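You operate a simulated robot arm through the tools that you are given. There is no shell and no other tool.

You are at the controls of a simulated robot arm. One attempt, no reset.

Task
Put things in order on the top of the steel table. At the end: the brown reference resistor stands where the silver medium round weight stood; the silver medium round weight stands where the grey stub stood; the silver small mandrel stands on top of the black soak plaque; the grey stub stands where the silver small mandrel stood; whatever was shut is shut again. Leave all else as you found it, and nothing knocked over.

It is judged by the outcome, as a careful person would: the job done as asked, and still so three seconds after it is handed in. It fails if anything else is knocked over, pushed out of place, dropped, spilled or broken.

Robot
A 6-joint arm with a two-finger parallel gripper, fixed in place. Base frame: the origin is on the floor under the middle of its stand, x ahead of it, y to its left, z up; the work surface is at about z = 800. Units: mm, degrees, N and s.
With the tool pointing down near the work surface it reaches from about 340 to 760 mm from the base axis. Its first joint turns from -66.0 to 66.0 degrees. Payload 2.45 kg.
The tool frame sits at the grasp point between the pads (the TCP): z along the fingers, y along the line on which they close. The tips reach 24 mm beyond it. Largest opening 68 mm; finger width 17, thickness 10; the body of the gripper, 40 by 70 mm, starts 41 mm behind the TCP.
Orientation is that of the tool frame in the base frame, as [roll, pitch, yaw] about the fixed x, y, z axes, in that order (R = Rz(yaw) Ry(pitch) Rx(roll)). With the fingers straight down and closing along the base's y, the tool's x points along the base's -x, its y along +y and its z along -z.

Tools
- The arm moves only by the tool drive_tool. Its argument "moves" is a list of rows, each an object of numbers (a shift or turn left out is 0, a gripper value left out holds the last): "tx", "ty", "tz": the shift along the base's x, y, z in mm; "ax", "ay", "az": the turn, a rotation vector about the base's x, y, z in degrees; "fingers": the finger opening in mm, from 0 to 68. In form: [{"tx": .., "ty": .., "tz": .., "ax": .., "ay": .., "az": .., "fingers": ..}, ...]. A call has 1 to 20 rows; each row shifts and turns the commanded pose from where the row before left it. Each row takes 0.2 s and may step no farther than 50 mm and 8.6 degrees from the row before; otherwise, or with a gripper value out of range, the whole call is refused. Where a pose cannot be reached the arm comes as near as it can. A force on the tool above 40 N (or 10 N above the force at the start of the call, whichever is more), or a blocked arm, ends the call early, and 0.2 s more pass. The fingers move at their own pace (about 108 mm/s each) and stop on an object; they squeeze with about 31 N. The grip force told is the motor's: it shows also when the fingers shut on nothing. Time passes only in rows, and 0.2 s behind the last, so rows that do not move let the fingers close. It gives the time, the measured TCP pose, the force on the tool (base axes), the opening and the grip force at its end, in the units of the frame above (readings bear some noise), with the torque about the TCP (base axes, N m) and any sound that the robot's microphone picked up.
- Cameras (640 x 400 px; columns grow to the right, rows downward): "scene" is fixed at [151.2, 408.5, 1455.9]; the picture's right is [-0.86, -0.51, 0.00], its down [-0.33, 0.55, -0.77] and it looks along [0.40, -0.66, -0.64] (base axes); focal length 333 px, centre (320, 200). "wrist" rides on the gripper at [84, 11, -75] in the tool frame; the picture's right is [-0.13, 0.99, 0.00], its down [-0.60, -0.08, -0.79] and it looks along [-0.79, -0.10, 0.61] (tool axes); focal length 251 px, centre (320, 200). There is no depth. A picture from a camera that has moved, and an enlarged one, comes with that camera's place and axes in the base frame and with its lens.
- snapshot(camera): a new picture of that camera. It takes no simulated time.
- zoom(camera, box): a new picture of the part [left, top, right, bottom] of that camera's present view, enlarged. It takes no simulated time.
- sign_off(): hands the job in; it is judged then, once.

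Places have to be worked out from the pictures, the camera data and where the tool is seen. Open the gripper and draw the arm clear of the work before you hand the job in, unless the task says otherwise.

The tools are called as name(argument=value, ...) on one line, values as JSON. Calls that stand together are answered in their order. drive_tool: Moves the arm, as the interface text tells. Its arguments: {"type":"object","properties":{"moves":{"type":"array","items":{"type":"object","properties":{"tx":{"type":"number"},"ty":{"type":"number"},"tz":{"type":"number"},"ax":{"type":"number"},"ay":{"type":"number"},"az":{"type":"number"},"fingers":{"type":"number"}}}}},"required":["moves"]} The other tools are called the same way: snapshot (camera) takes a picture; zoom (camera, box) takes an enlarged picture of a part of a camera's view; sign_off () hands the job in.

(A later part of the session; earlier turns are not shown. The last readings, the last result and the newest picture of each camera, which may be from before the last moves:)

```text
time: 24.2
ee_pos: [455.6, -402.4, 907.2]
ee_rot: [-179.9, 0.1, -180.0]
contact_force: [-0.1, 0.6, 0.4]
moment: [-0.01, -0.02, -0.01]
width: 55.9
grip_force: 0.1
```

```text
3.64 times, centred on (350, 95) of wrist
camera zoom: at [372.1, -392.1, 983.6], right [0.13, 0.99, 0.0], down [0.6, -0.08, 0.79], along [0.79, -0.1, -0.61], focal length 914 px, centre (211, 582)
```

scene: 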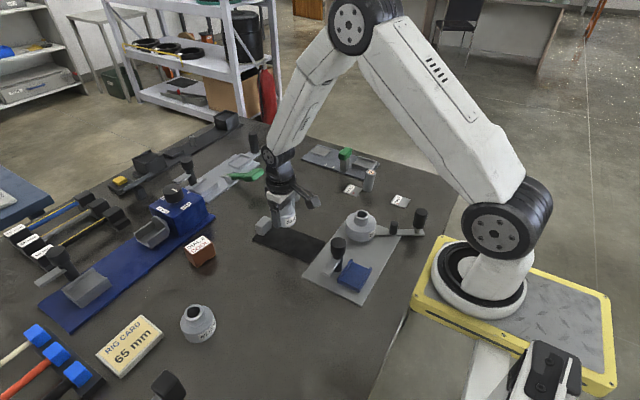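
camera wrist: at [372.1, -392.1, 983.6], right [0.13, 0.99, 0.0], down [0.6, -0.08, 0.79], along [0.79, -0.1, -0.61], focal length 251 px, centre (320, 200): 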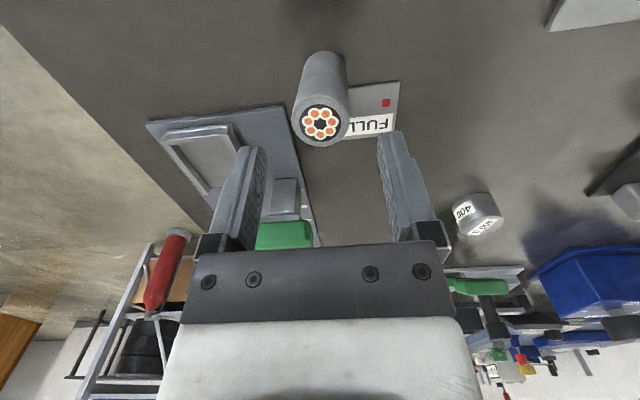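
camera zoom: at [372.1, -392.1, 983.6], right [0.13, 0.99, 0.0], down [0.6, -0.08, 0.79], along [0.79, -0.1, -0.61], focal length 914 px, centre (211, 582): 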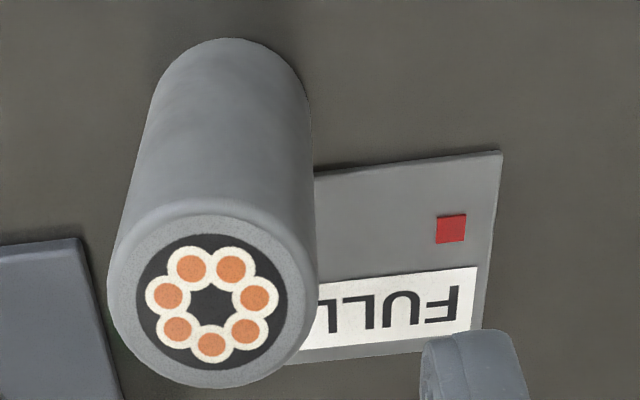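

The stub leans about 5° because its foot edge rests on the corner of the FULL plate; it's the cable stub at about (458, -401). I descend with fingers at 56 mm, tips kept above the plate, and grip it.

drive_tool(moves=[{"tx": 2, "ty": 1, "tz": -25}, {"tz": -25}, {"tz": -23}, {}])

snapshot(camera="wrist")

zoom(camera="scene", box=[330, 140, 420, 210])

```text
time: 25.2
ee_pos: [459.5, -401.6, 834.2]
ee_rot: [180.0, 0.1, -179.8]
contact_force: [0.1, 0.1, -0.7]
moment: [0.0, 0.01, 0.02]
width: 56.0
grip_force: 0.1
```

```text
taken
camera wrist: at [375.6, -391.4, 910.1], right [0.13, 0.99, 0.0], down [0.6, -0.08, 0.79], along [0.79, -0.1, -0.61], focal length 251 px, centre (320, 200)
```

wrist: 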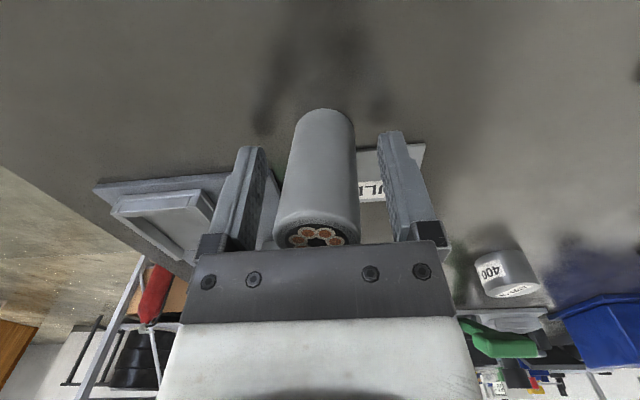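

```text
5.71 times, centred on (375, 175) of scene
camera zoom: at [151.2, 408.5, 1455.9], right [-0.86, -0.51, 0.0], down [-0.33, 0.55, -0.77], along [0.4, -0.66, -0.64], focal length 1900 px, centre (6, 343)
```

zoom: 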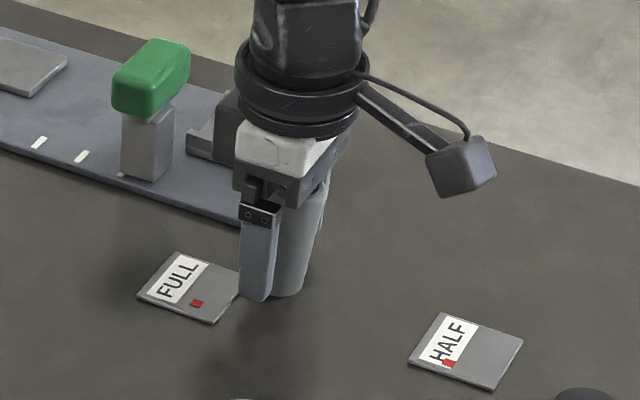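

The stub is between the pads, with clearance on both sides. I close on it.

drive_tool(moves=[{"fingers": 45}, {"fingers": 20}, {}, {}])

snapshot(camera="wrist")

zoom(camera="scene", box=[330, 140, 420, 210])

```text
time: 26.2
ee_pos: [458.5, -402.3, 834.6]
ee_rot: [-180.0, 0.1, -179.9]
contact_force: [-0.5, -0.3, -0.2]
moment: [-0.02, 0.01, 0.02]
width: 30.8
grip_force: 30.9
```

```text
taken
camera wrist: at [375.5, -391.4, 910.3], right [0.13, 0.99, 0.0], down [0.6, -0.08, 0.79], along [0.79, -0.1, -0.61], focal length 251 px, centre (320, 200)
```

wrist: 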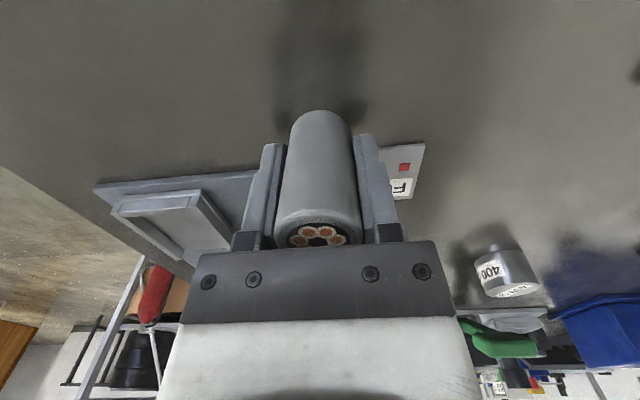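

```text
5.71 times, centred on (375, 175) of scene
camera zoom: at [151.2, 408.5, 1455.9], right [-0.86, -0.51, 0.0], down [-0.33, 0.55, -0.77], along [0.4, -0.66, -0.64], focal length 1900 px, centre (6, 343)
```

zoom: 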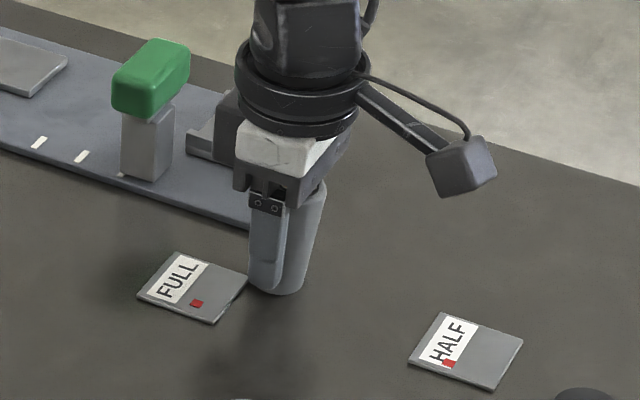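

Gripped at 30.8 mm. I lift straight up and check that the FULL plate stays put.

drive_tool(moves=[{"tz": 5}, {"tz": 10}, {"tz": 30}, {"tz": 40}, {}])

snapshot(camera="wrist")

zoom(camera="scene", box=[310, 130, 430, 220])

```text
time: 27.4
ee_pos: [458.3, -399.3, 920.2]
ee_rot: [-180.0, 0.1, -179.9]
contact_force: [-0.1, 0.3, -1.9]
moment: [-0.01, 0.0, 0.0]
width: 31.0
grip_force: 31.0
```

```text
taken
camera wrist: at [374.8, -389.3, 996.0], right [0.13, 0.99, 0.0], down [0.6, -0.08, 0.79], along [0.79, -0.1, -0.61], focal length 251 px, centre (320, 200)
```

wrist: 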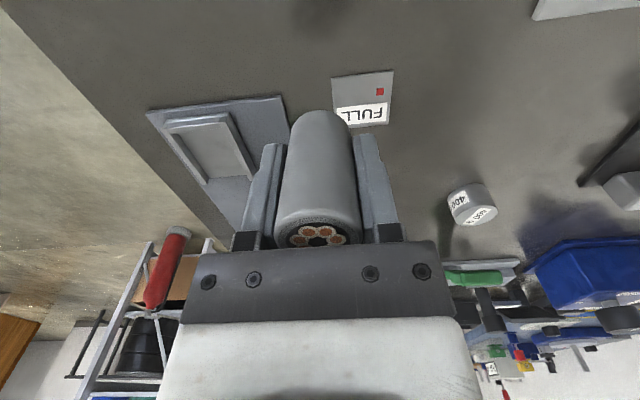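

```text
4.44 times, centred on (370, 175) of scene
camera zoom: at [151.2, 408.5, 1455.9], right [-0.86, -0.51, 0.0], down [-0.33, 0.55, -0.77], along [0.4, -0.66, -0.64], focal length 1478 px, centre (98, 311)
```

zoom: 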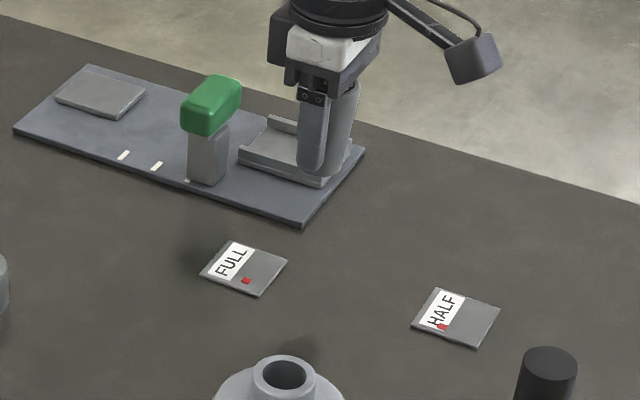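

The FULL plate did not move. I raise a bit more and carry the stub over the open table to the mandrel's old place (502.5, 120.5).

drive_tool(moves=[{"tz": 35}, {"tx": 3.6, "ty": 43.3}, {"tx": 3.6, "ty": 43.3}, {"tx": 3.6, "ty": 43.3}, {"tx": 3.6, "ty": 43.3}, {"tx": 3.6, "ty": 43.3}, {"tx": 3.6, "ty": 43.3}, {"tx": 3.6, "ty": 43.3}, {"tx": 3.6, "ty": 43.3}, {"tx": 3.6, "ty": 43.3}, {"tx": 3.6, "ty": 43.3}, {"tx": 3.6, "ty": 43.3}, {"tx": 3.6, "ty": 43.3}, {}, {}])

snapshot(camera="wrist")

snapshot(camera="scene")

```text
time: 30.6
ee_pos: [503.3, 119.1, 954.5]
ee_rot: [-179.9, 0.1, 180.0]
contact_force: [0.8, 0.2, -2.1]
moment: [0.02, 0.0, -0.01]
width: 31.2
grip_force: 31.3
```

```text
taken
camera wrist: at [419.8, 128.6, 1029.8], right [0.13, 0.99, 0.0], down [0.6, -0.08, 0.79], along [0.79, -0.1, -0.61], focal length 251 px, centre (320, 200)
```

wrist: 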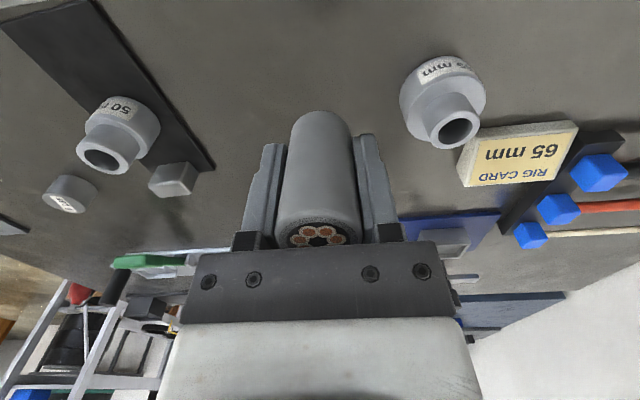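

```text
taken
```

scene: 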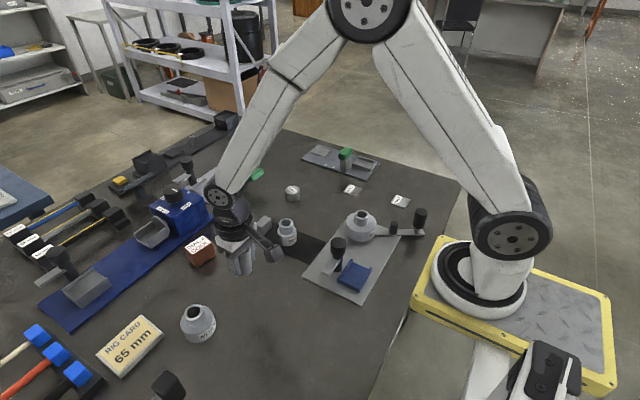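

Over the old mandrel spot. I lower to about 8 mm above the table, then creep down.

drive_tool(moves=[{"tx": -1.5, "ty": 1.2, "tz": -40}, {"tz": -40}, {"tz": -30}, {}, {"tz": -2}, {"tz": -2}, {"tz": -1.5}, {}])

drive_tool(moves=[{"tz": -1.5}, {}])

drive_tool(moves=[{"tz": -1.5}, {}])

```text
time: 32.4
ee_pos: [501.1, 120.4, 840.1]
ee_rot: [-179.9, 0.1, -179.8]
contact_force: [-1.0, -0.2, -1.1]
moment: [-0.02, 0.03, -0.06]
width: 31.0
grip_force: 31.1
```

```text
time: 33.0
ee_pos: [501.3, 119.8, 838.8]
ee_rot: [-179.8, 0.1, -180.0]
contact_force: [0.5, 0.1, -0.4]
moment: [0.01, 0.01, -0.02]
width: 31.3
grip_force: 30.7
```

```text
time: 33.6
ee_pos: [502.8, 119.6, 835.7]
ee_rot: [-179.9, 0.1, -179.9]
contact_force: [-0.4, -0.4, 0.1]
moment: [-0.03, 0.06, 0.03]
width: 31.3
grip_force: 30.8
```

Near contact now; I continue in 1 mm steps.

drive_tool(moves=[{"tz": -1}, {}])

drive_tool(moves=[{"tz": -1}, {}])

```text
time: 34.2
ee_pos: [501.6, 119.5, 835.6]
ee_rot: [-179.8, 0.1, -180.0]
contact_force: [-0.2, -2.1, 4.4]
moment: [-0.09, 0.06, 0.06]
width: 31.0
grip_force: 31.0
```

```text
time: 34.8
ee_pos: [502.2, 121.8, 835.0]
ee_rot: [180.0, 0.2, -180.0]
contact_force: [-0.8, -2.3, 21.9]
moment: [0.01, 0.31, 0.06]
width: 31.2
grip_force: 30.4
```

Contact (22 N). I ease off slightly, open gently, and rise.

drive_tool(moves=[{"tz": 0.8}, {}, {"fingers": 36}, {"fingers": 44}, {"fingers": 56}, {}, {"tz": 10}, {"tz": 25}, {"tz": 40}, {}])

snapshot(camera="wrist")

zoom(camera="scene", box=[190, 220, 330, 330])

```text
time: 37.0
ee_pos: [502.3, 120.5, 909.1]
ee_rot: [-179.9, 0.1, -179.9]
contact_force: [0.8, -0.4, 0.1]
moment: [0.0, 0.0, -0.02]
width: 55.9
grip_force: 0.2
```

```text
taken
camera wrist: at [418.9, 131.1, 985.3], right [0.13, 0.99, 0.0], down [0.6, -0.08, 0.79], along [0.79, -0.1, -0.61], focal length 251 px, centre (320, 200)
```

wrist: 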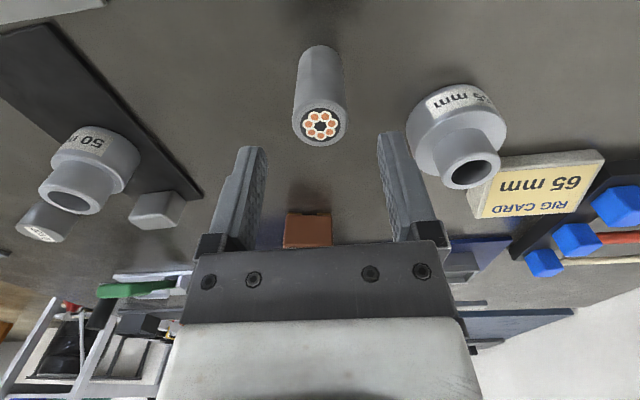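

```text
3.64 times, centred on (260, 275) of scene
camera zoom: at [151.2, 408.5, 1455.9], right [-0.86, -0.51, 0.0], down [-0.33, 0.55, -0.77], along [0.4, -0.66, -0.64], focal length 1209 px, centre (538, -73)
```

zoom: 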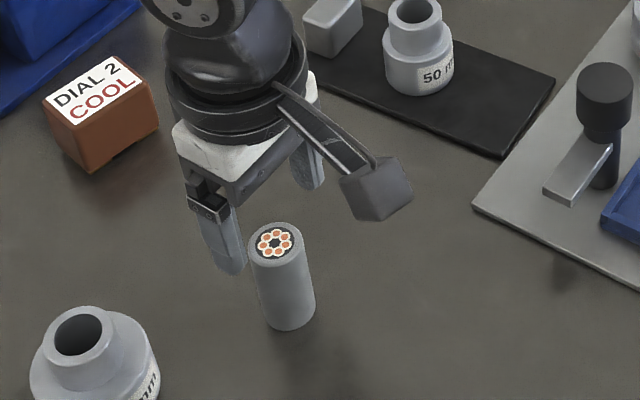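

The stub now stands upright at the mandrel's former place. Next, the 400 g weight, estimated at about (640, -241): I go hover above it.

drive_tool(moves=[{"tz": 45, "fingers": 68}, {"tx": 15.3, "ty": -40.2}, {"tx": 15.3, "ty": -40.2}, {"tx": 15.3, "ty": -40.2}, {"tx": 15.3, "ty": -40.2}, {"tx": 15.3, "ty": -40.2}, {"tx": 15.3, "ty": -40.2}, {"tx": 15.3, "ty": -40.2}, {"tx": 15.3, "ty": -40.2}, {"tx": 15.3, "ty": -40.2}, {"tz": -45}, {"tz": -20}, {}])

snapshot(camera="wrist")

zoom(camera="wrist", box=[220, 20, 420, 160])

zoom(camera="scene", box=[240, 140, 360, 230])

```text
time: 39.8
ee_pos: [639.7, -243.0, 892.8]
ee_rot: [-179.8, 0.1, -179.9]
contact_force: [0.0, 0.3, -0.3]
moment: [0.03, 0.0, -0.04]
width: 68.0
grip_force: 0.0
```

```text
taken
camera wrist: at [556.3, -232.0, 967.8], right [0.13, 0.99, 0.0], down [0.6, -0.08, 0.79], along [0.79, -0.1, -0.61], focal length 251 px, centre (320, 200)
```

wrist: 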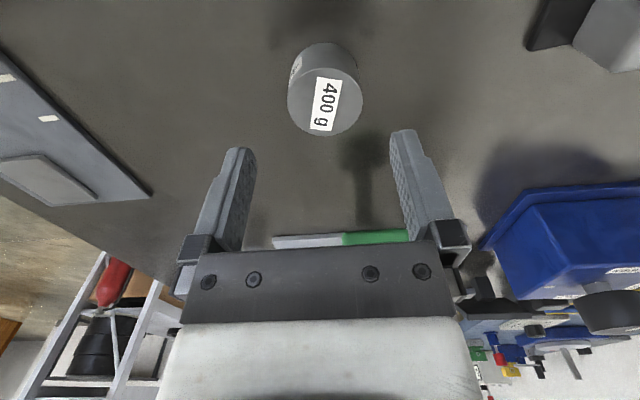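

```text
2.86 times, centred on (320, 90) of wrist
camera zoom: at [556.3, -232.0, 967.8], right [0.13, 0.99, 0.0], down [0.6, -0.08, 0.79], along [0.79, -0.1, -0.61], focal length 718 px, centre (320, 514)
```

zoom: 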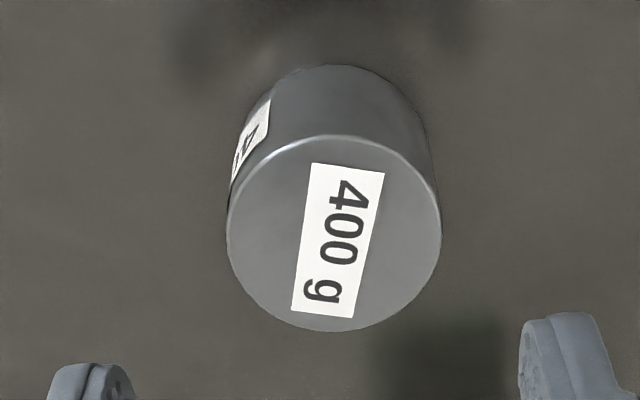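

```text
4.44 times, centred on (300, 185) of scene
camera zoom: at [151.2, 408.5, 1455.9], right [-0.86, -0.51, 0.0], down [-0.33, 0.55, -0.77], along [0.4, -0.66, -0.64], focal length 1478 px, centre (409, 267)
```

zoom: 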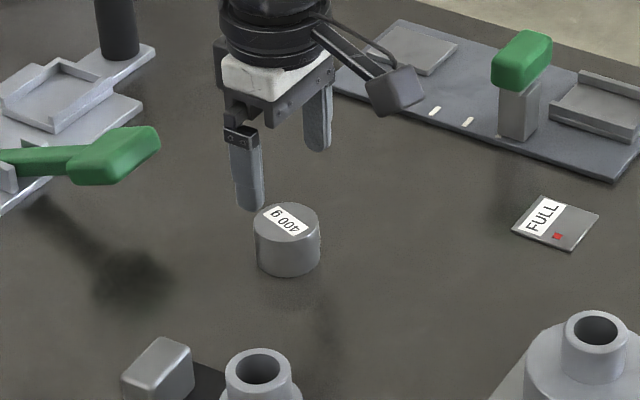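

The weight is about 45 mm across, 29 mm tall, centred at about (640, -240). I align, descend so the tips stay above the table, and grip.

drive_tool(moves=[{"tx": 0.5, "ty": 2.5, "tz": -25}, {"tz": -20}, {"tz": -18}, {}])

snapshot(camera="wrist")

drive_tool(moves=[{"fingers": 55}, {"fingers": 30}, {}, {}])

snapshot(camera="wrist")

```text
time: 40.8
ee_pos: [639.1, -238.3, 826.8]
ee_rot: [-179.8, 0.1, -179.9]
contact_force: [-0.4, 0.5, -0.4]
moment: [0.0, 0.0, 0.0]
width: 67.9
grip_force: 0.0
```

```text
taken
camera wrist: at [556.9, -228.8, 902.7], right [0.13, 0.99, 0.0], down [0.6, -0.08, 0.79], along [0.79, -0.1, -0.61], focal length 251 px, centre (320, 200)
```

wrist: 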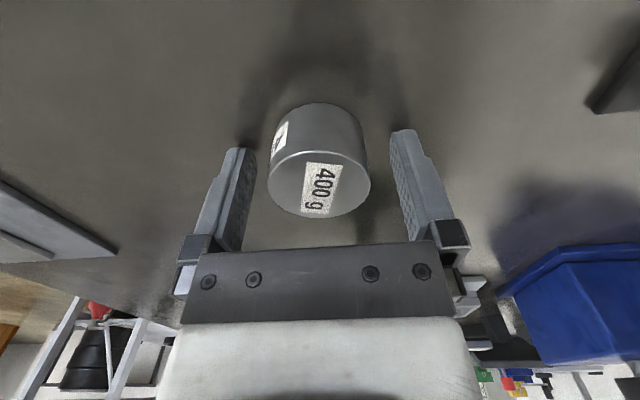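

```text
time: 41.8
ee_pos: [640.2, -239.3, 826.1]
ee_rot: [-179.8, 0.1, -179.9]
contact_force: [0.6, -0.5, -0.8]
moment: [0.05, 0.0, 0.0]
width: 43.5
grip_force: 30.7
```

```text
taken
camera wrist: at [556.9, -228.7, 902.9], right [0.13, 0.99, 0.0], down [0.6, -0.08, 0.79], along [0.79, -0.1, -0.61], focal length 251 px, centre (320, 200)
```

wrist: 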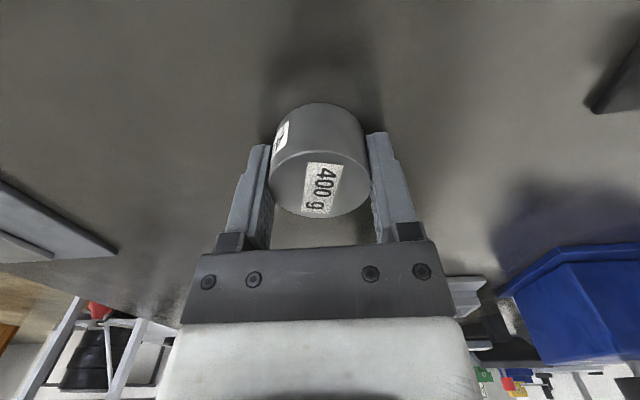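

Gripped at 43.5 mm; the weight stood at about (640.5, -239.3). I lift and carry it to above the stub's old place, then inspect the FULL plate's corner there.

drive_tool(moves=[{"tz": 10}, {"tz": 35}, {"tz": 45}, {"tx": -31, "ty": -27.5}, {"tx": -31, "ty": -27.5}, {"tx": -31, "ty": -27.5}, {"tx": -31, "ty": -27.5}, {"tx": -31, "ty": -27.5}, {"tx": -31, "ty": -27.5}, {}, {}])

snapshot(camera="wrist")

zoom(camera="wrist", box=[260, 40, 420, 150])

zoom(camera="scene", box=[310, 130, 430, 220])

```text
time: 44.2
ee_pos: [451.9, -404.0, 917.6]
ee_rot: [-180.0, 0.2, -179.8]
contact_force: [-1.1, 0.6, -3.6]
moment: [-0.01, 0.0, -0.01]
width: 43.3
grip_force: 31.2
```

```text
taken
camera wrist: at [367.8, -394.0, 993.1], right [0.13, 0.99, 0.0], down [0.6, -0.08, 0.79], along [0.79, -0.1, -0.61], focal length 251 px, centre (320, 200)
```

wrist: 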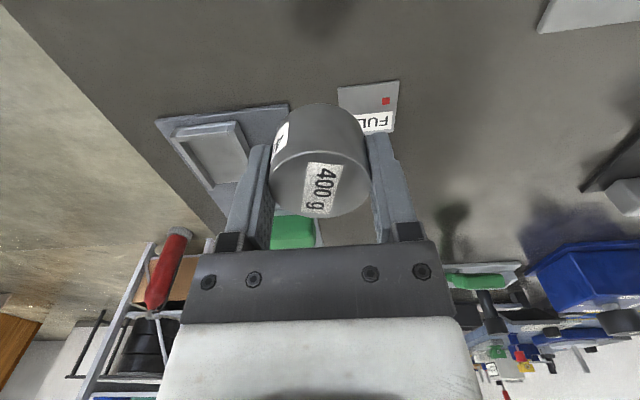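

```text
3.64 times, centred on (340, 95) of wrist
camera zoom: at [367.8, -394.0, 993.1], right [0.13, 0.99, 0.0], down [0.6, -0.08, 0.79], along [0.79, -0.1, -0.61], focal length 914 px, centre (247, 582)
```

zoom: 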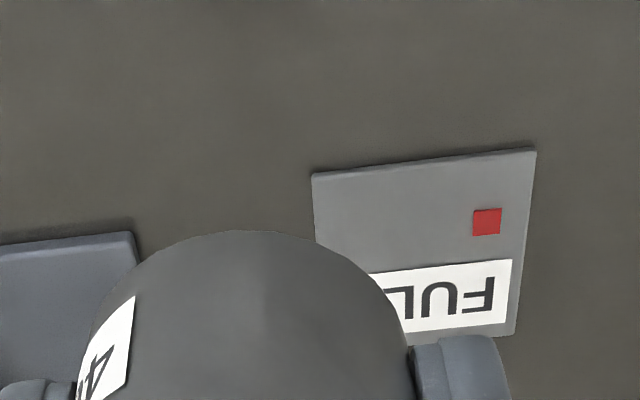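

```text
4.44 times, centred on (370, 175) of scene
camera zoom: at [151.2, 408.4, 1455.9], right [-0.86, -0.51, 0.0], down [-0.33, 0.55, -0.77], along [0.4, -0.66, -0.64], focal length 1478 px, centre (98, 311)
```

zoom: 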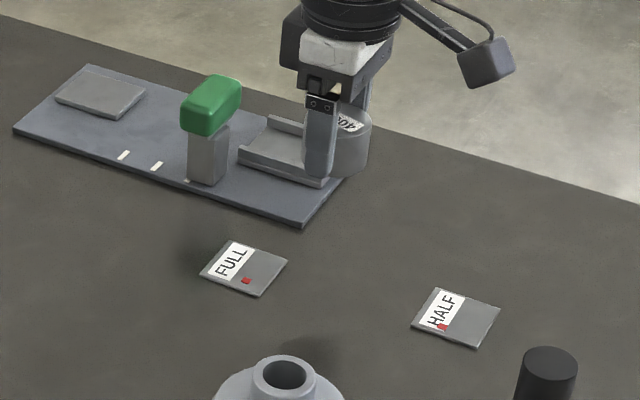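

The FULL plate's near corner is about (+19.7, +11.3) mm from the TCP; the weight's radius is 21.8 mm, so I shift it slightly to stand just clear of the plate rather than on it. I lower to a few mm above the table and check the gap.

drive_tool(moves=[{"tx": -0.6, "ty": -1.2, "tz": -40}, {"tz": -30}, {"tz": -12}, {}, {}])

zoom(camera="wrist", box=[260, 60, 440, 220])

zoom(camera="scene", box=[340, 155, 400, 205])

```text
time: 45.4
ee_pos: [451.6, -405.3, 834.4]
ee_rot: [-180.0, 0.2, -179.9]
contact_force: [0.3, 0.0, -4.4]
moment: [-0.02, 0.0, 0.0]
width: 43.5
grip_force: 31.2
```

```text
2.50 times, centred on (350, 140) of wrist
camera zoom: at [367.8, -394.9, 910.2], right [0.13, 0.99, 0.0], down [0.6, -0.08, 0.79], along [0.79, -0.1, -0.61], focal length 629 px, centre (245, 350)
```

zoom: 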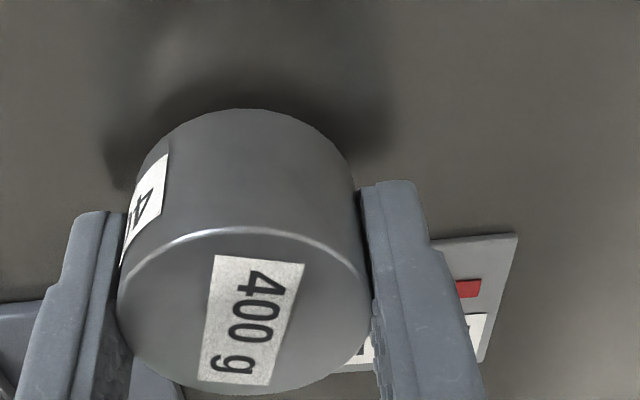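

```text
8.00 times, centred on (370, 180) of scene
camera zoom: at [151.2, 408.4, 1455.9], right [-0.86, -0.51, 0.0], down [-0.33, 0.55, -0.77], along [0.4, -0.66, -0.64], focal length 2661 px, centre (-80, 360)
```

zoom: 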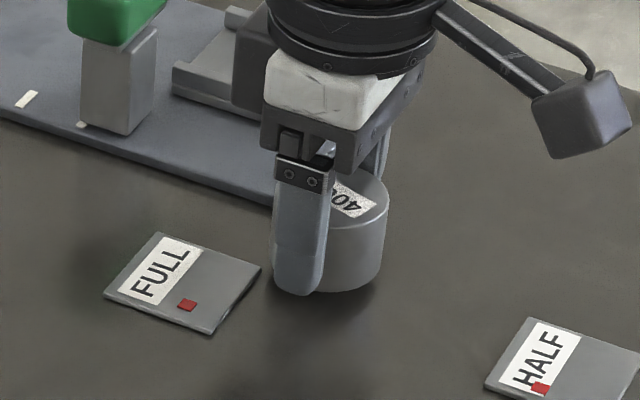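

The card corner looks clear of the weight. I creep the weight down to contact.

drive_tool(moves=[{"tz": -2}, {"tz": -2}, {"tz": -1.5}, {}])

drive_tool(moves=[{"tz": -1}, {}])

drive_tool(moves=[{"tz": -1}, {}])

```text
time: 46.4
ee_pos: [452.5, -406.0, 829.1]
ee_rot: [-180.0, 0.1, -180.0]
contact_force: [0.5, 0.5, -3.0]
moment: [0.0, -0.01, -0.02]
width: 43.3
grip_force: 31.1
```

```text
time: 47.0
ee_pos: [452.2, -404.6, 826.7]
ee_rot: [-179.9, 0.2, -179.9]
contact_force: [-0.2, -0.7, -3.7]
moment: [0.01, -0.01, 0.01]
width: 43.1
grip_force: 30.9
```

```text
time: 47.6
ee_pos: [453.3, -405.8, 827.7]
ee_rot: [-179.9, 0.2, -179.9]
contact_force: [0.1, 0.1, -3.0]
moment: [0.02, -0.02, 0.02]
width: 43.4
grip_force: 31.1
```

drive_tool(moves=[{"tz": -1}, {}])

drive_tool(moves=[{"tz": -1}, {}])

zoom(camera="scene", box=[340, 155, 400, 205])

```text
time: 48.2
ee_pos: [453.1, -406.0, 827.0]
ee_rot: [-179.8, 0.1, -180.0]
contact_force: [-4.6, 3.1, 13.3]
moment: [0.27, 0.2, -0.03]
width: 43.1
grip_force: 31.2
```

```text
time: 48.8
ee_pos: [452.9, -405.8, 825.2]
ee_rot: [-179.8, 0.2, -179.9]
contact_force: [-3.5, 2.2, 19.7]
moment: [0.3, 0.05, -0.03]
width: 43.6
grip_force: 30.9
```

```text
8.00 times, centred on (370, 180) of scene
camera zoom: at [150.8, 408.8, 1455.9], right [-0.86, -0.51, 0.0], down [-0.33, 0.55, -0.77], along [0.4, -0.66, -0.64], focal length 2661 px, centre (-80, 360)
```

zoom: 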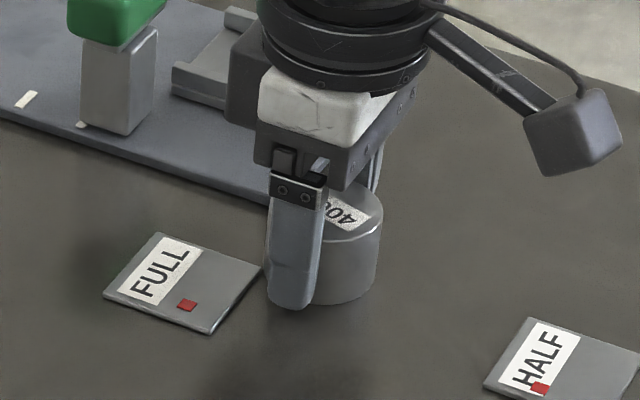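

Contact at the same TCP height as at pick-up, so the weight is on the bare table. I ease off, open and rise.

drive_tool(moves=[{"tz": 1}, {}, {"fingers": 50}, {"fingers": 60}, {"fingers": 64}, {}, {"tz": 8}, {"tz": 25}, {"tz": 45}, {}])

snapshot(camera="wrist")

zoom(camera="wrist", box=[250, 20, 430, 160])

zoom(camera="scene", box=[340, 155, 400, 205])

```text
time: 51.0
ee_pos: [451.4, -404.6, 904.7]
ee_rot: [180.0, 0.1, -179.9]
contact_force: [-0.2, 0.2, -0.9]
moment: [0.0, -0.02, -0.02]
width: 63.9
grip_force: 0.1
```

```text
taken
camera wrist: at [368.5, -393.5, 980.5], right [0.13, 0.99, 0.0], down [0.6, -0.08, 0.79], along [0.79, -0.1, -0.61], focal length 251 px, centre (320, 200)
```

wrist: 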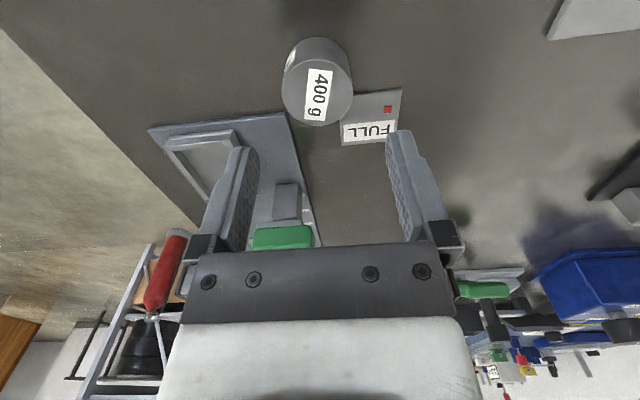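

```text
2.86 times, centred on (340, 90) of wrist
camera zoom: at [368.5, -393.5, 980.5], right [0.13, 0.99, 0.0], down [0.6, -0.08, 0.79], along [0.79, -0.1, -0.61], focal length 718 px, centre (263, 514)
```

zoom: 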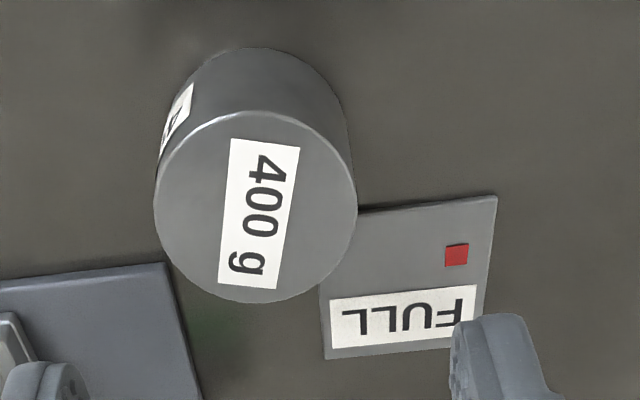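

```text
8.00 times, centred on (370, 180) of scene
camera zoom: at [151.2, 408.5, 1455.9], right [-0.86, -0.51, 0.0], down [-0.33, 0.55, -0.77], along [0.4, -0.66, -0.64], focal length 2661 px, centre (-80, 360)
```

zoom: 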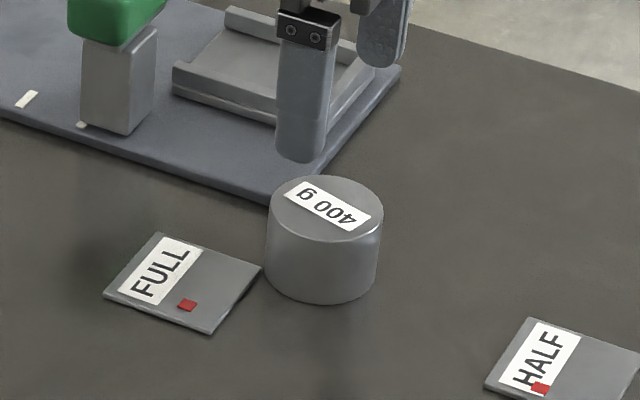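

The weight stands flat beside the FULL plate, which has not moved. Now I go to the brown resistor, turning the tool about -10.6° to line up with its long side.

drive_tool(moves=[{"tz": 50, "fingers": 68}, {"tx": 21, "ty": 40.6}, {"tx": 21, "ty": 40.6}, {"tx": 21, "ty": 40.6}, {"tx": 21, "ty": 40.6}, {"tx": 21, "ty": 40.6}, {"tx": 21, "ty": 40.6}, {"tx": 21, "ty": 40.6}, {"tx": 21, "ty": 40.6}, {"tx": 21, "ty": 40.6}, {"tx": 21, "ty": 40.6, "az": -3.5}, {"tx": 21, "ty": 40.6, "az": -3.5}, {"tx": 21, "ty": 40.6, "az": -3.6}, {"tz": -30}, {}])

snapshot(camera="wrist")

zoom(camera="wrist", box=[220, 0, 420, 140])

zoom(camera="scene", box=[140, 200, 260, 290])

```text
time: 54.2
ee_pos: [705.8, 84.0, 926.9]
ee_rot: [-179.9, 0.0, 169.5]
contact_force: [-0.2, 0.0, -0.2]
moment: [0.01, -0.01, 0.02]
width: 68.0
grip_force: 0.1
```

```text
taken
camera wrist: at [625.3, 110.0, 1003.4], right [0.31, 0.95, 0.0], down [0.58, -0.19, 0.79], along [0.76, -0.25, -0.61], focal length 251 px, centre (320, 200)
```

wrist: 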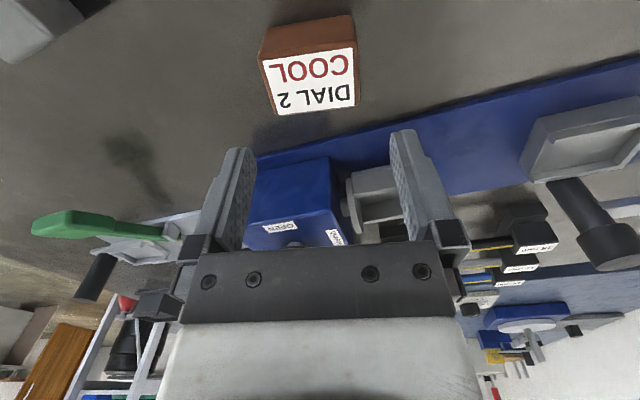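

```text
2.86 times, centred on (320, 70) of wrist
camera zoom: at [625.3, 110.0, 1003.4], right [0.31, 0.95, 0.0], down [0.58, -0.19, 0.79], along [0.76, -0.25, -0.61], focal length 718 px, centre (320, 571)
```

zoom: 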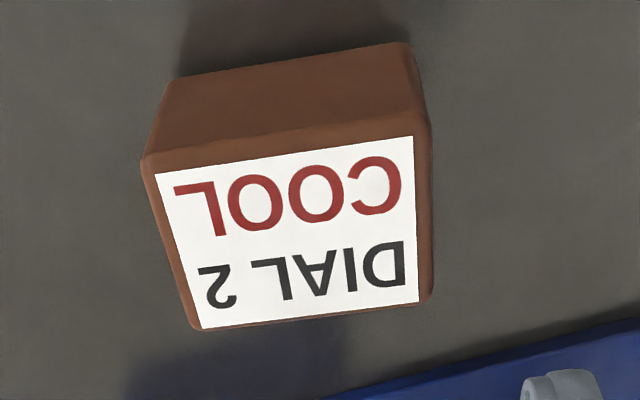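

```text
4.44 times, centred on (200, 245) of scene
camera zoom: at [151.2, 408.5, 1455.9], right [-0.86, -0.51, 0.0], down [-0.33, 0.55, -0.77], along [0.4, -0.66, -0.64], focal length 1478 px, centre (853, 0)
```

zoom: 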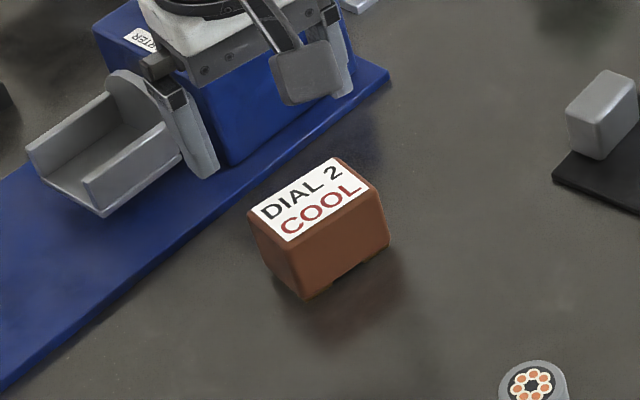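

The resistor's centre works out at about (701.5, 79.8), 57 × 38.5 mm, turned -10.6°, top near z = 848. I shift to it and descend to just above for a check of finger clearance.

drive_tool(moves=[{"tx": -4.3, "ty": -4, "tz": -20}, {"tz": -18}, {}, {}])

snapshot(camera="wrist")

zoom(camera="wrist", box=[200, 20, 440, 180])

```text
time: 55.2
ee_pos: [698.6, 79.4, 888.1]
ee_rot: [-179.8, 0.1, 169.5]
contact_force: [0.3, 0.4, 0.3]
moment: [0.01, 0.03, 0.02]
width: 67.9
grip_force: 0.2
```

```text
taken
camera wrist: at [619.1, 104.6, 963.9], right [0.31, 0.95, 0.0], down [0.58, -0.19, 0.79], along [0.76, -0.25, -0.61], focal length 251 px, centre (320, 200)
```

wrist: 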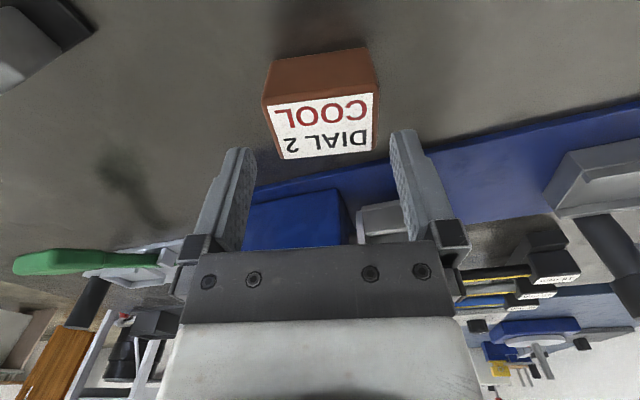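

```text
2.50 times, centred on (320, 100) of wrist
camera zoom: at [619.1, 104.6, 963.9], right [0.31, 0.95, 0.0], down [0.58, -0.19, 0.79], along [0.76, -0.25, -0.61], focal length 629 px, centre (320, 450)
```

zoom: 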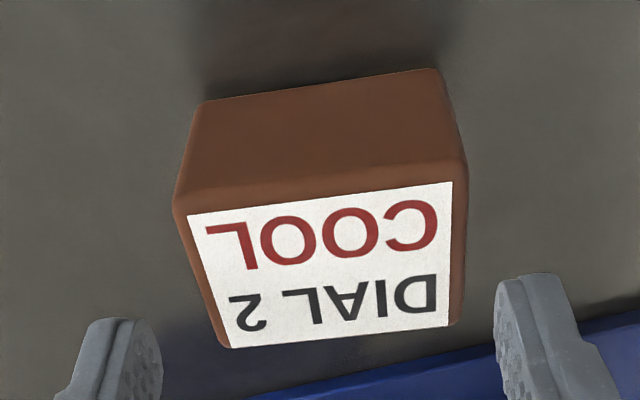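

The block's centre is about (+2.4, +1.5) mm from the TCP. I correct, go down so tips are just above the block top, and check once more.

drive_tool(moves=[{"tx": 2.2, "ty": 1.5}, {"tz": -10}, {}, {}])

zoom(camera="wrist", box=[200, 40, 440, 200])

zoom(camera="scene", box=[150, 190, 250, 280])

```text
time: 56.2
ee_pos: [702.4, 79.4, 877.8]
ee_rot: [-180.0, 0.2, 169.5]
contact_force: [0.6, 0.6, 0.2]
moment: [0.03, -0.03, 0.0]
width: 68.1
grip_force: 0.1
```

```text
2.50 times, centred on (320, 120) of wrist
camera zoom: at [622.1, 104.5, 952.7], right [0.31, 0.95, 0.0], down [0.58, -0.19, 0.79], along [0.76, -0.25, -0.61], focal length 629 px, centre (320, 400)
```

zoom: 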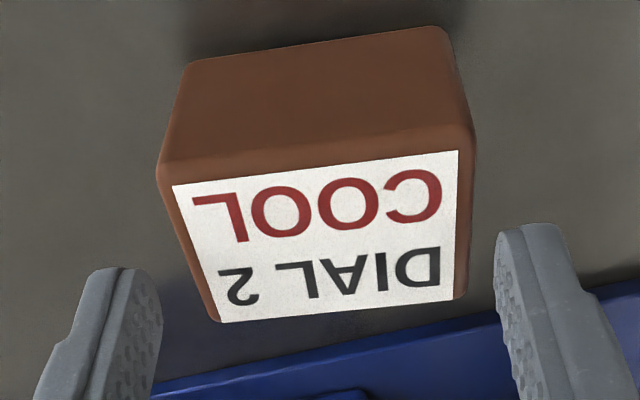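

```text
4.44 times, centred on (200, 235) of scene
camera zoom: at [151.2, 408.5, 1455.9], right [-0.86, -0.51, 0.0], down [-0.33, 0.55, -0.77], along [0.4, -0.66, -0.64], focal length 1478 px, centre (853, 44)
```

zoom: 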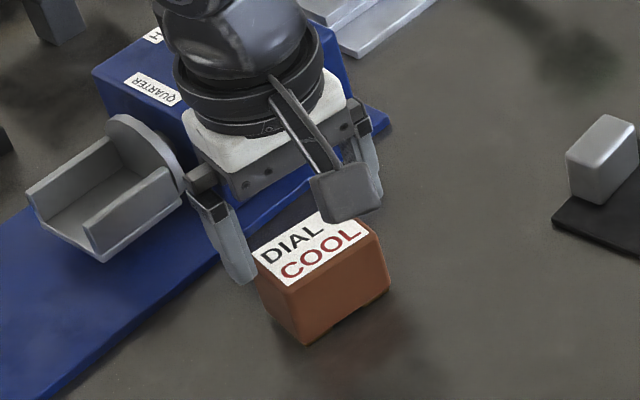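

Offset is now only about 1 mm with 5.5 mm clearance per side. I descend around the block and stop before closing.

drive_tool(moves=[{"tx": 0.2, "ty": 0.8, "tz": -10}, {"tz": -10}, {"tz": -13}, {"tz": -13}, {}])

snapshot(camera="wrist")

zoom(camera="scene", box=[150, 190, 250, 280])

```text
time: 57.4
ee_pos: [703.9, 80.5, 830.7]
ee_rot: [-179.9, 0.1, 169.4]
contact_force: [1.0, 0.3, 0.7]
moment: [0.0, 0.02, -0.04]
width: 68.0
grip_force: 0.0
```

```text
taken
camera wrist: at [623.6, 105.4, 905.9], right [0.31, 0.95, 0.0], down [0.58, -0.19, 0.79], along [0.76, -0.25, -0.61], focal length 251 px, centre (320, 200)
```

wrist: 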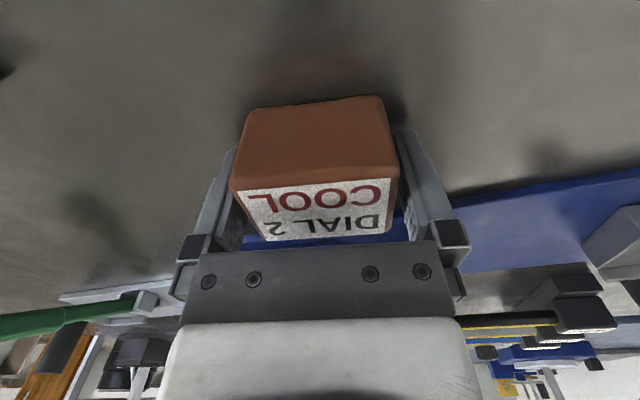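

```text
4.44 times, centred on (200, 235) of scene
camera zoom: at [151.2, 408.5, 1455.9], right [-0.86, -0.51, 0.0], down [-0.33, 0.55, -0.77], along [0.4, -0.66, -0.64], focal length 1478 px, centre (853, 44)
```

zoom: 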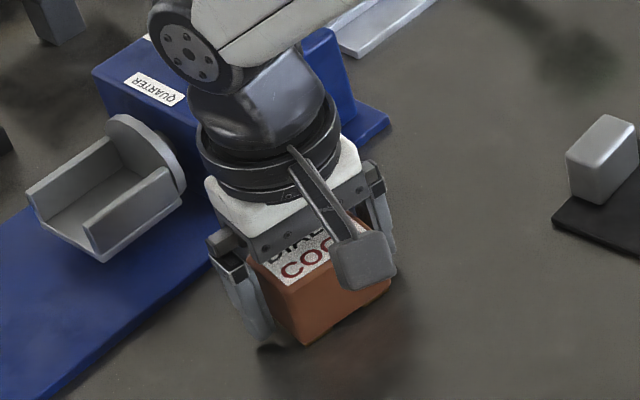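

The block sits between the fingers with no contact force. I close on it.

drive_tool(moves=[{"fingers": 60}, {"fingers": 40}, {}, {}])

snapshot(camera="wrist")

```text
time: 58.4
ee_pos: [703.5, 78.7, 830.6]
ee_rot: [-179.9, 0.1, 169.5]
contact_force: [0.1, -0.1, 0.5]
moment: [0.04, -0.01, -0.02]
width: 60.1
grip_force: 30.7
```

```text
taken
camera wrist: at [623.5, 105.4, 906.0], right [0.31, 0.95, 0.0], down [0.58, -0.19, 0.79], along [0.76, -0.25, -0.61], focal length 251 px, centre (320, 200)
```

wrist: 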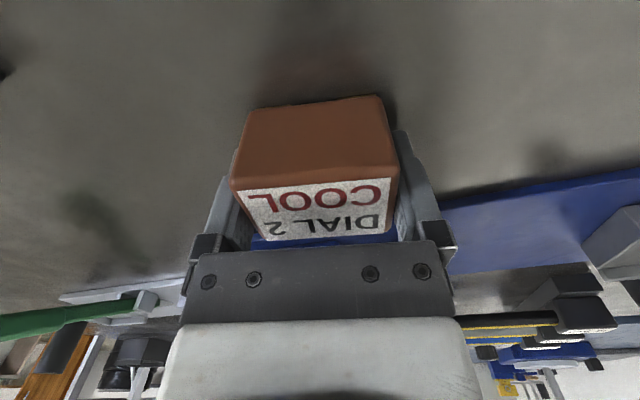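

Gripped at 60 mm. I lift and carry the resistor over to the weight's old place (640.5, -239.3).

drive_tool(moves=[{"tz": 8}, {"tz": 30}, {"tz": 40}, {}, {"tx": -7.7, "ty": -39.9}, {"tx": -7.7, "ty": -39.9}, {"tx": -7.7, "ty": -39.9}, {"tx": -7.7, "ty": -39.9}, {"tx": -7.7, "ty": -39.9}, {"tx": -7.7, "ty": -39.9}, {"tx": -7.7, "ty": -39.9}, {"tx": -7.7, "ty": -39.9}, {}, {}])

snapshot(camera="wrist")

snapshot(camera="scene")

```text
time: 61.4
ee_pos: [643.0, -240.1, 906.1]
ee_rot: [-179.9, 0.1, 169.4]
contact_force: [0.4, -0.1, -1.0]
moment: [0.04, 0.01, 0.01]
width: 59.8
grip_force: 31.4
```

```text
taken
camera wrist: at [563.6, -214.1, 981.8], right [0.31, 0.95, 0.0], down [0.58, -0.19, 0.79], along [0.76, -0.25, -0.61], focal length 251 px, centre (320, 200)
```

wrist: 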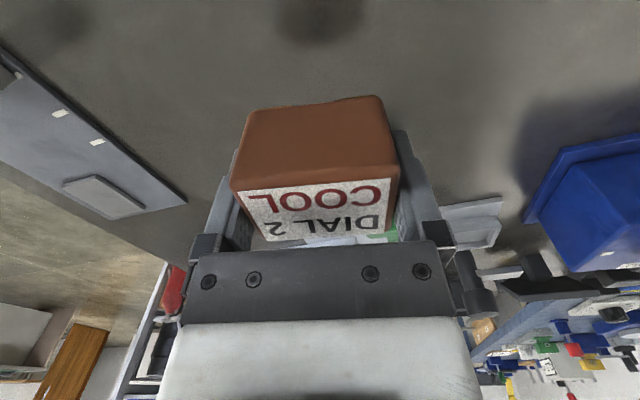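

```text
taken
```

scene: 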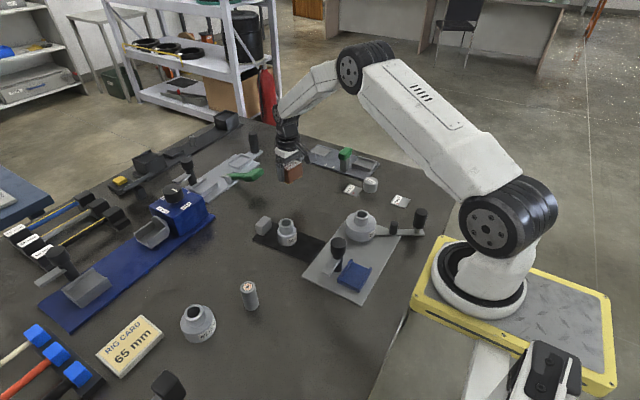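

The resistor is held over the target. I correct by about 1.5 mm and lower, then creep to contact.

drive_tool(moves=[{"tx": -1.2, "ty": 0.5, "tz": -35}, {"tz": -30}, {"tz": -5}, {}, {"tz": -1.5}, {"tz": -1.5}, {}])

drive_tool(moves=[{"tz": -1}, {}])

drive_tool(moves=[{"tz": -1}, {}])

```text
time: 63.0
ee_pos: [639.1, -239.8, 835.6]
ee_rot: [-179.8, 0.1, 169.4]
contact_force: [-0.7, 0.1, -1.5]
moment: [-0.04, -0.03, 0.0]
width: 59.9
grip_force: 31.0
```

```text
time: 63.6
ee_pos: [639.6, -239.2, 835.6]
ee_rot: [-180.0, 0.2, 169.5]
contact_force: [-0.1, 0.1, -1.6]
moment: [-0.05, 0.0, 0.0]
width: 59.7
grip_force: 31.2
```

```text
time: 64.2
ee_pos: [640.5, -239.9, 833.5]
ee_rot: [-179.9, 0.1, 169.5]
contact_force: [-0.8, -0.4, -2.4]
moment: [0.0, 0.01, -0.02]
width: 59.9
grip_force: 31.4
```

Still free; I continue in 1 mm steps.

drive_tool(moves=[{"tz": -1}, {}])

drive_tool(moves=[{"tz": -1}, {}])

drive_tool(moves=[{"tz": -1}, {}])

```text
time: 64.8
ee_pos: [639.7, -239.7, 832.7]
ee_rot: [-179.9, 0.1, 169.4]
contact_force: [-0.6, -0.3, -1.2]
moment: [-0.04, -0.01, -0.04]
width: 59.7
grip_force: 30.9
```

```text
time: 65.4
ee_pos: [640.9, -237.4, 829.4]
ee_rot: [-179.9, 0.1, 169.4]
contact_force: [0.7, 0.2, -1.3]
moment: [0.0, 0.01, -0.01]
width: 59.7
grip_force: 30.9
```

```text
time: 66.0
ee_pos: [640.9, -238.1, 830.7]
ee_rot: [-179.8, 0.1, 169.5]
contact_force: [-0.8, -0.9, -2.3]
moment: [0.01, 0.01, 0.04]
width: 59.9
grip_force: 31.4
```

drive_tool(moves=[{"tz": -1}, {}])

drive_tool(moves=[{"tz": -0.7}, {}])

```text
time: 66.6
ee_pos: [641.1, -238.5, 830.9]
ee_rot: [-179.9, 0.3, 169.4]
contact_force: [-2.6, 2.0, 9.1]
moment: [0.32, 0.21, -0.01]
width: 60.0
grip_force: 30.7
```

```text
time: 67.2
ee_pos: [641.6, -238.2, 829.8]
ee_rot: [-180.0, 0.4, 169.5]
contact_force: [0.9, -1.6, 15.2]
moment: [0.36, 0.25, -0.01]
width: 59.7
grip_force: 31.1
```

Contact (15 N). I ease off, open fully, and rise straight up.

drive_tool(moves=[{"tz": 0.7}, {}, {"fingers": 64}, {"fingers": 68}, {}, {"tz": 8}, {"tz": 15}, {"tz": 30}, {"tz": 45}, {}])

snapshot(camera="wrist")

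snapshot(camera="scene")

zoom(camera="scene", box=[240, 140, 360, 230])

```text
time: 69.4
ee_pos: [641.6, -238.8, 925.9]
ee_rot: [-179.9, -0.1, 169.5]
contact_force: [0.5, 1.1, 0.2]
moment: [-0.01, 0.02, 0.01]
width: 67.9
grip_force: 0.1
```

```text
taken
camera wrist: at [560.9, -213.1, 1001.9], right [0.31, 0.95, 0.0], down [0.58, -0.19, 0.79], along [0.75, -0.25, -0.61], focal length 251 px, centre (320, 200)
```

wrist: 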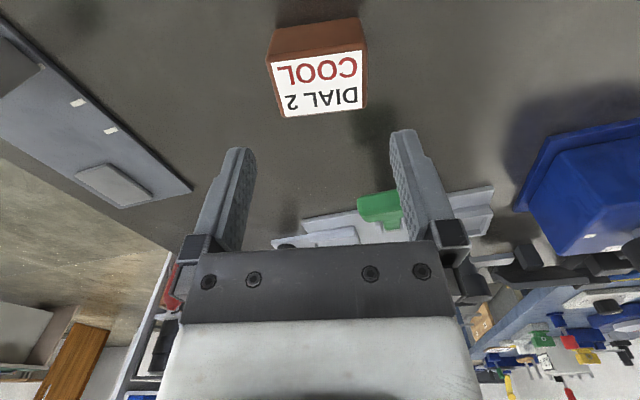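

```text
taken
```

scene: 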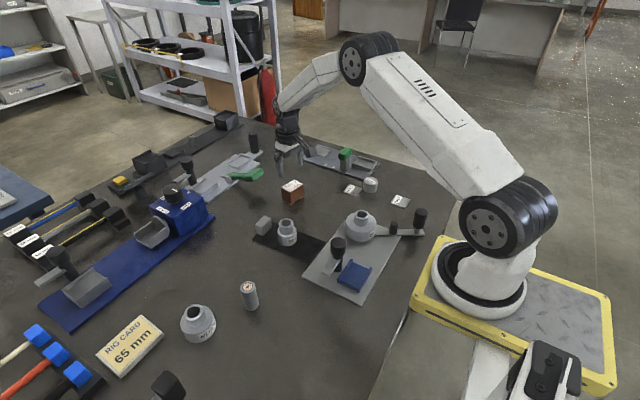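

```text
4.44 times, centred on (300, 185) of scene
camera zoom: at [151.2, 408.5, 1455.9], right [-0.86, -0.51, 0.0], down [-0.33, 0.55, -0.77], along [0.4, -0.66, -0.64], focal length 1478 px, centre (409, 267)
```

zoom: 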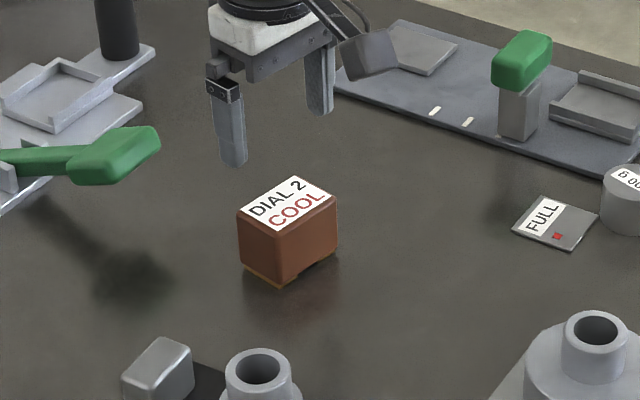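

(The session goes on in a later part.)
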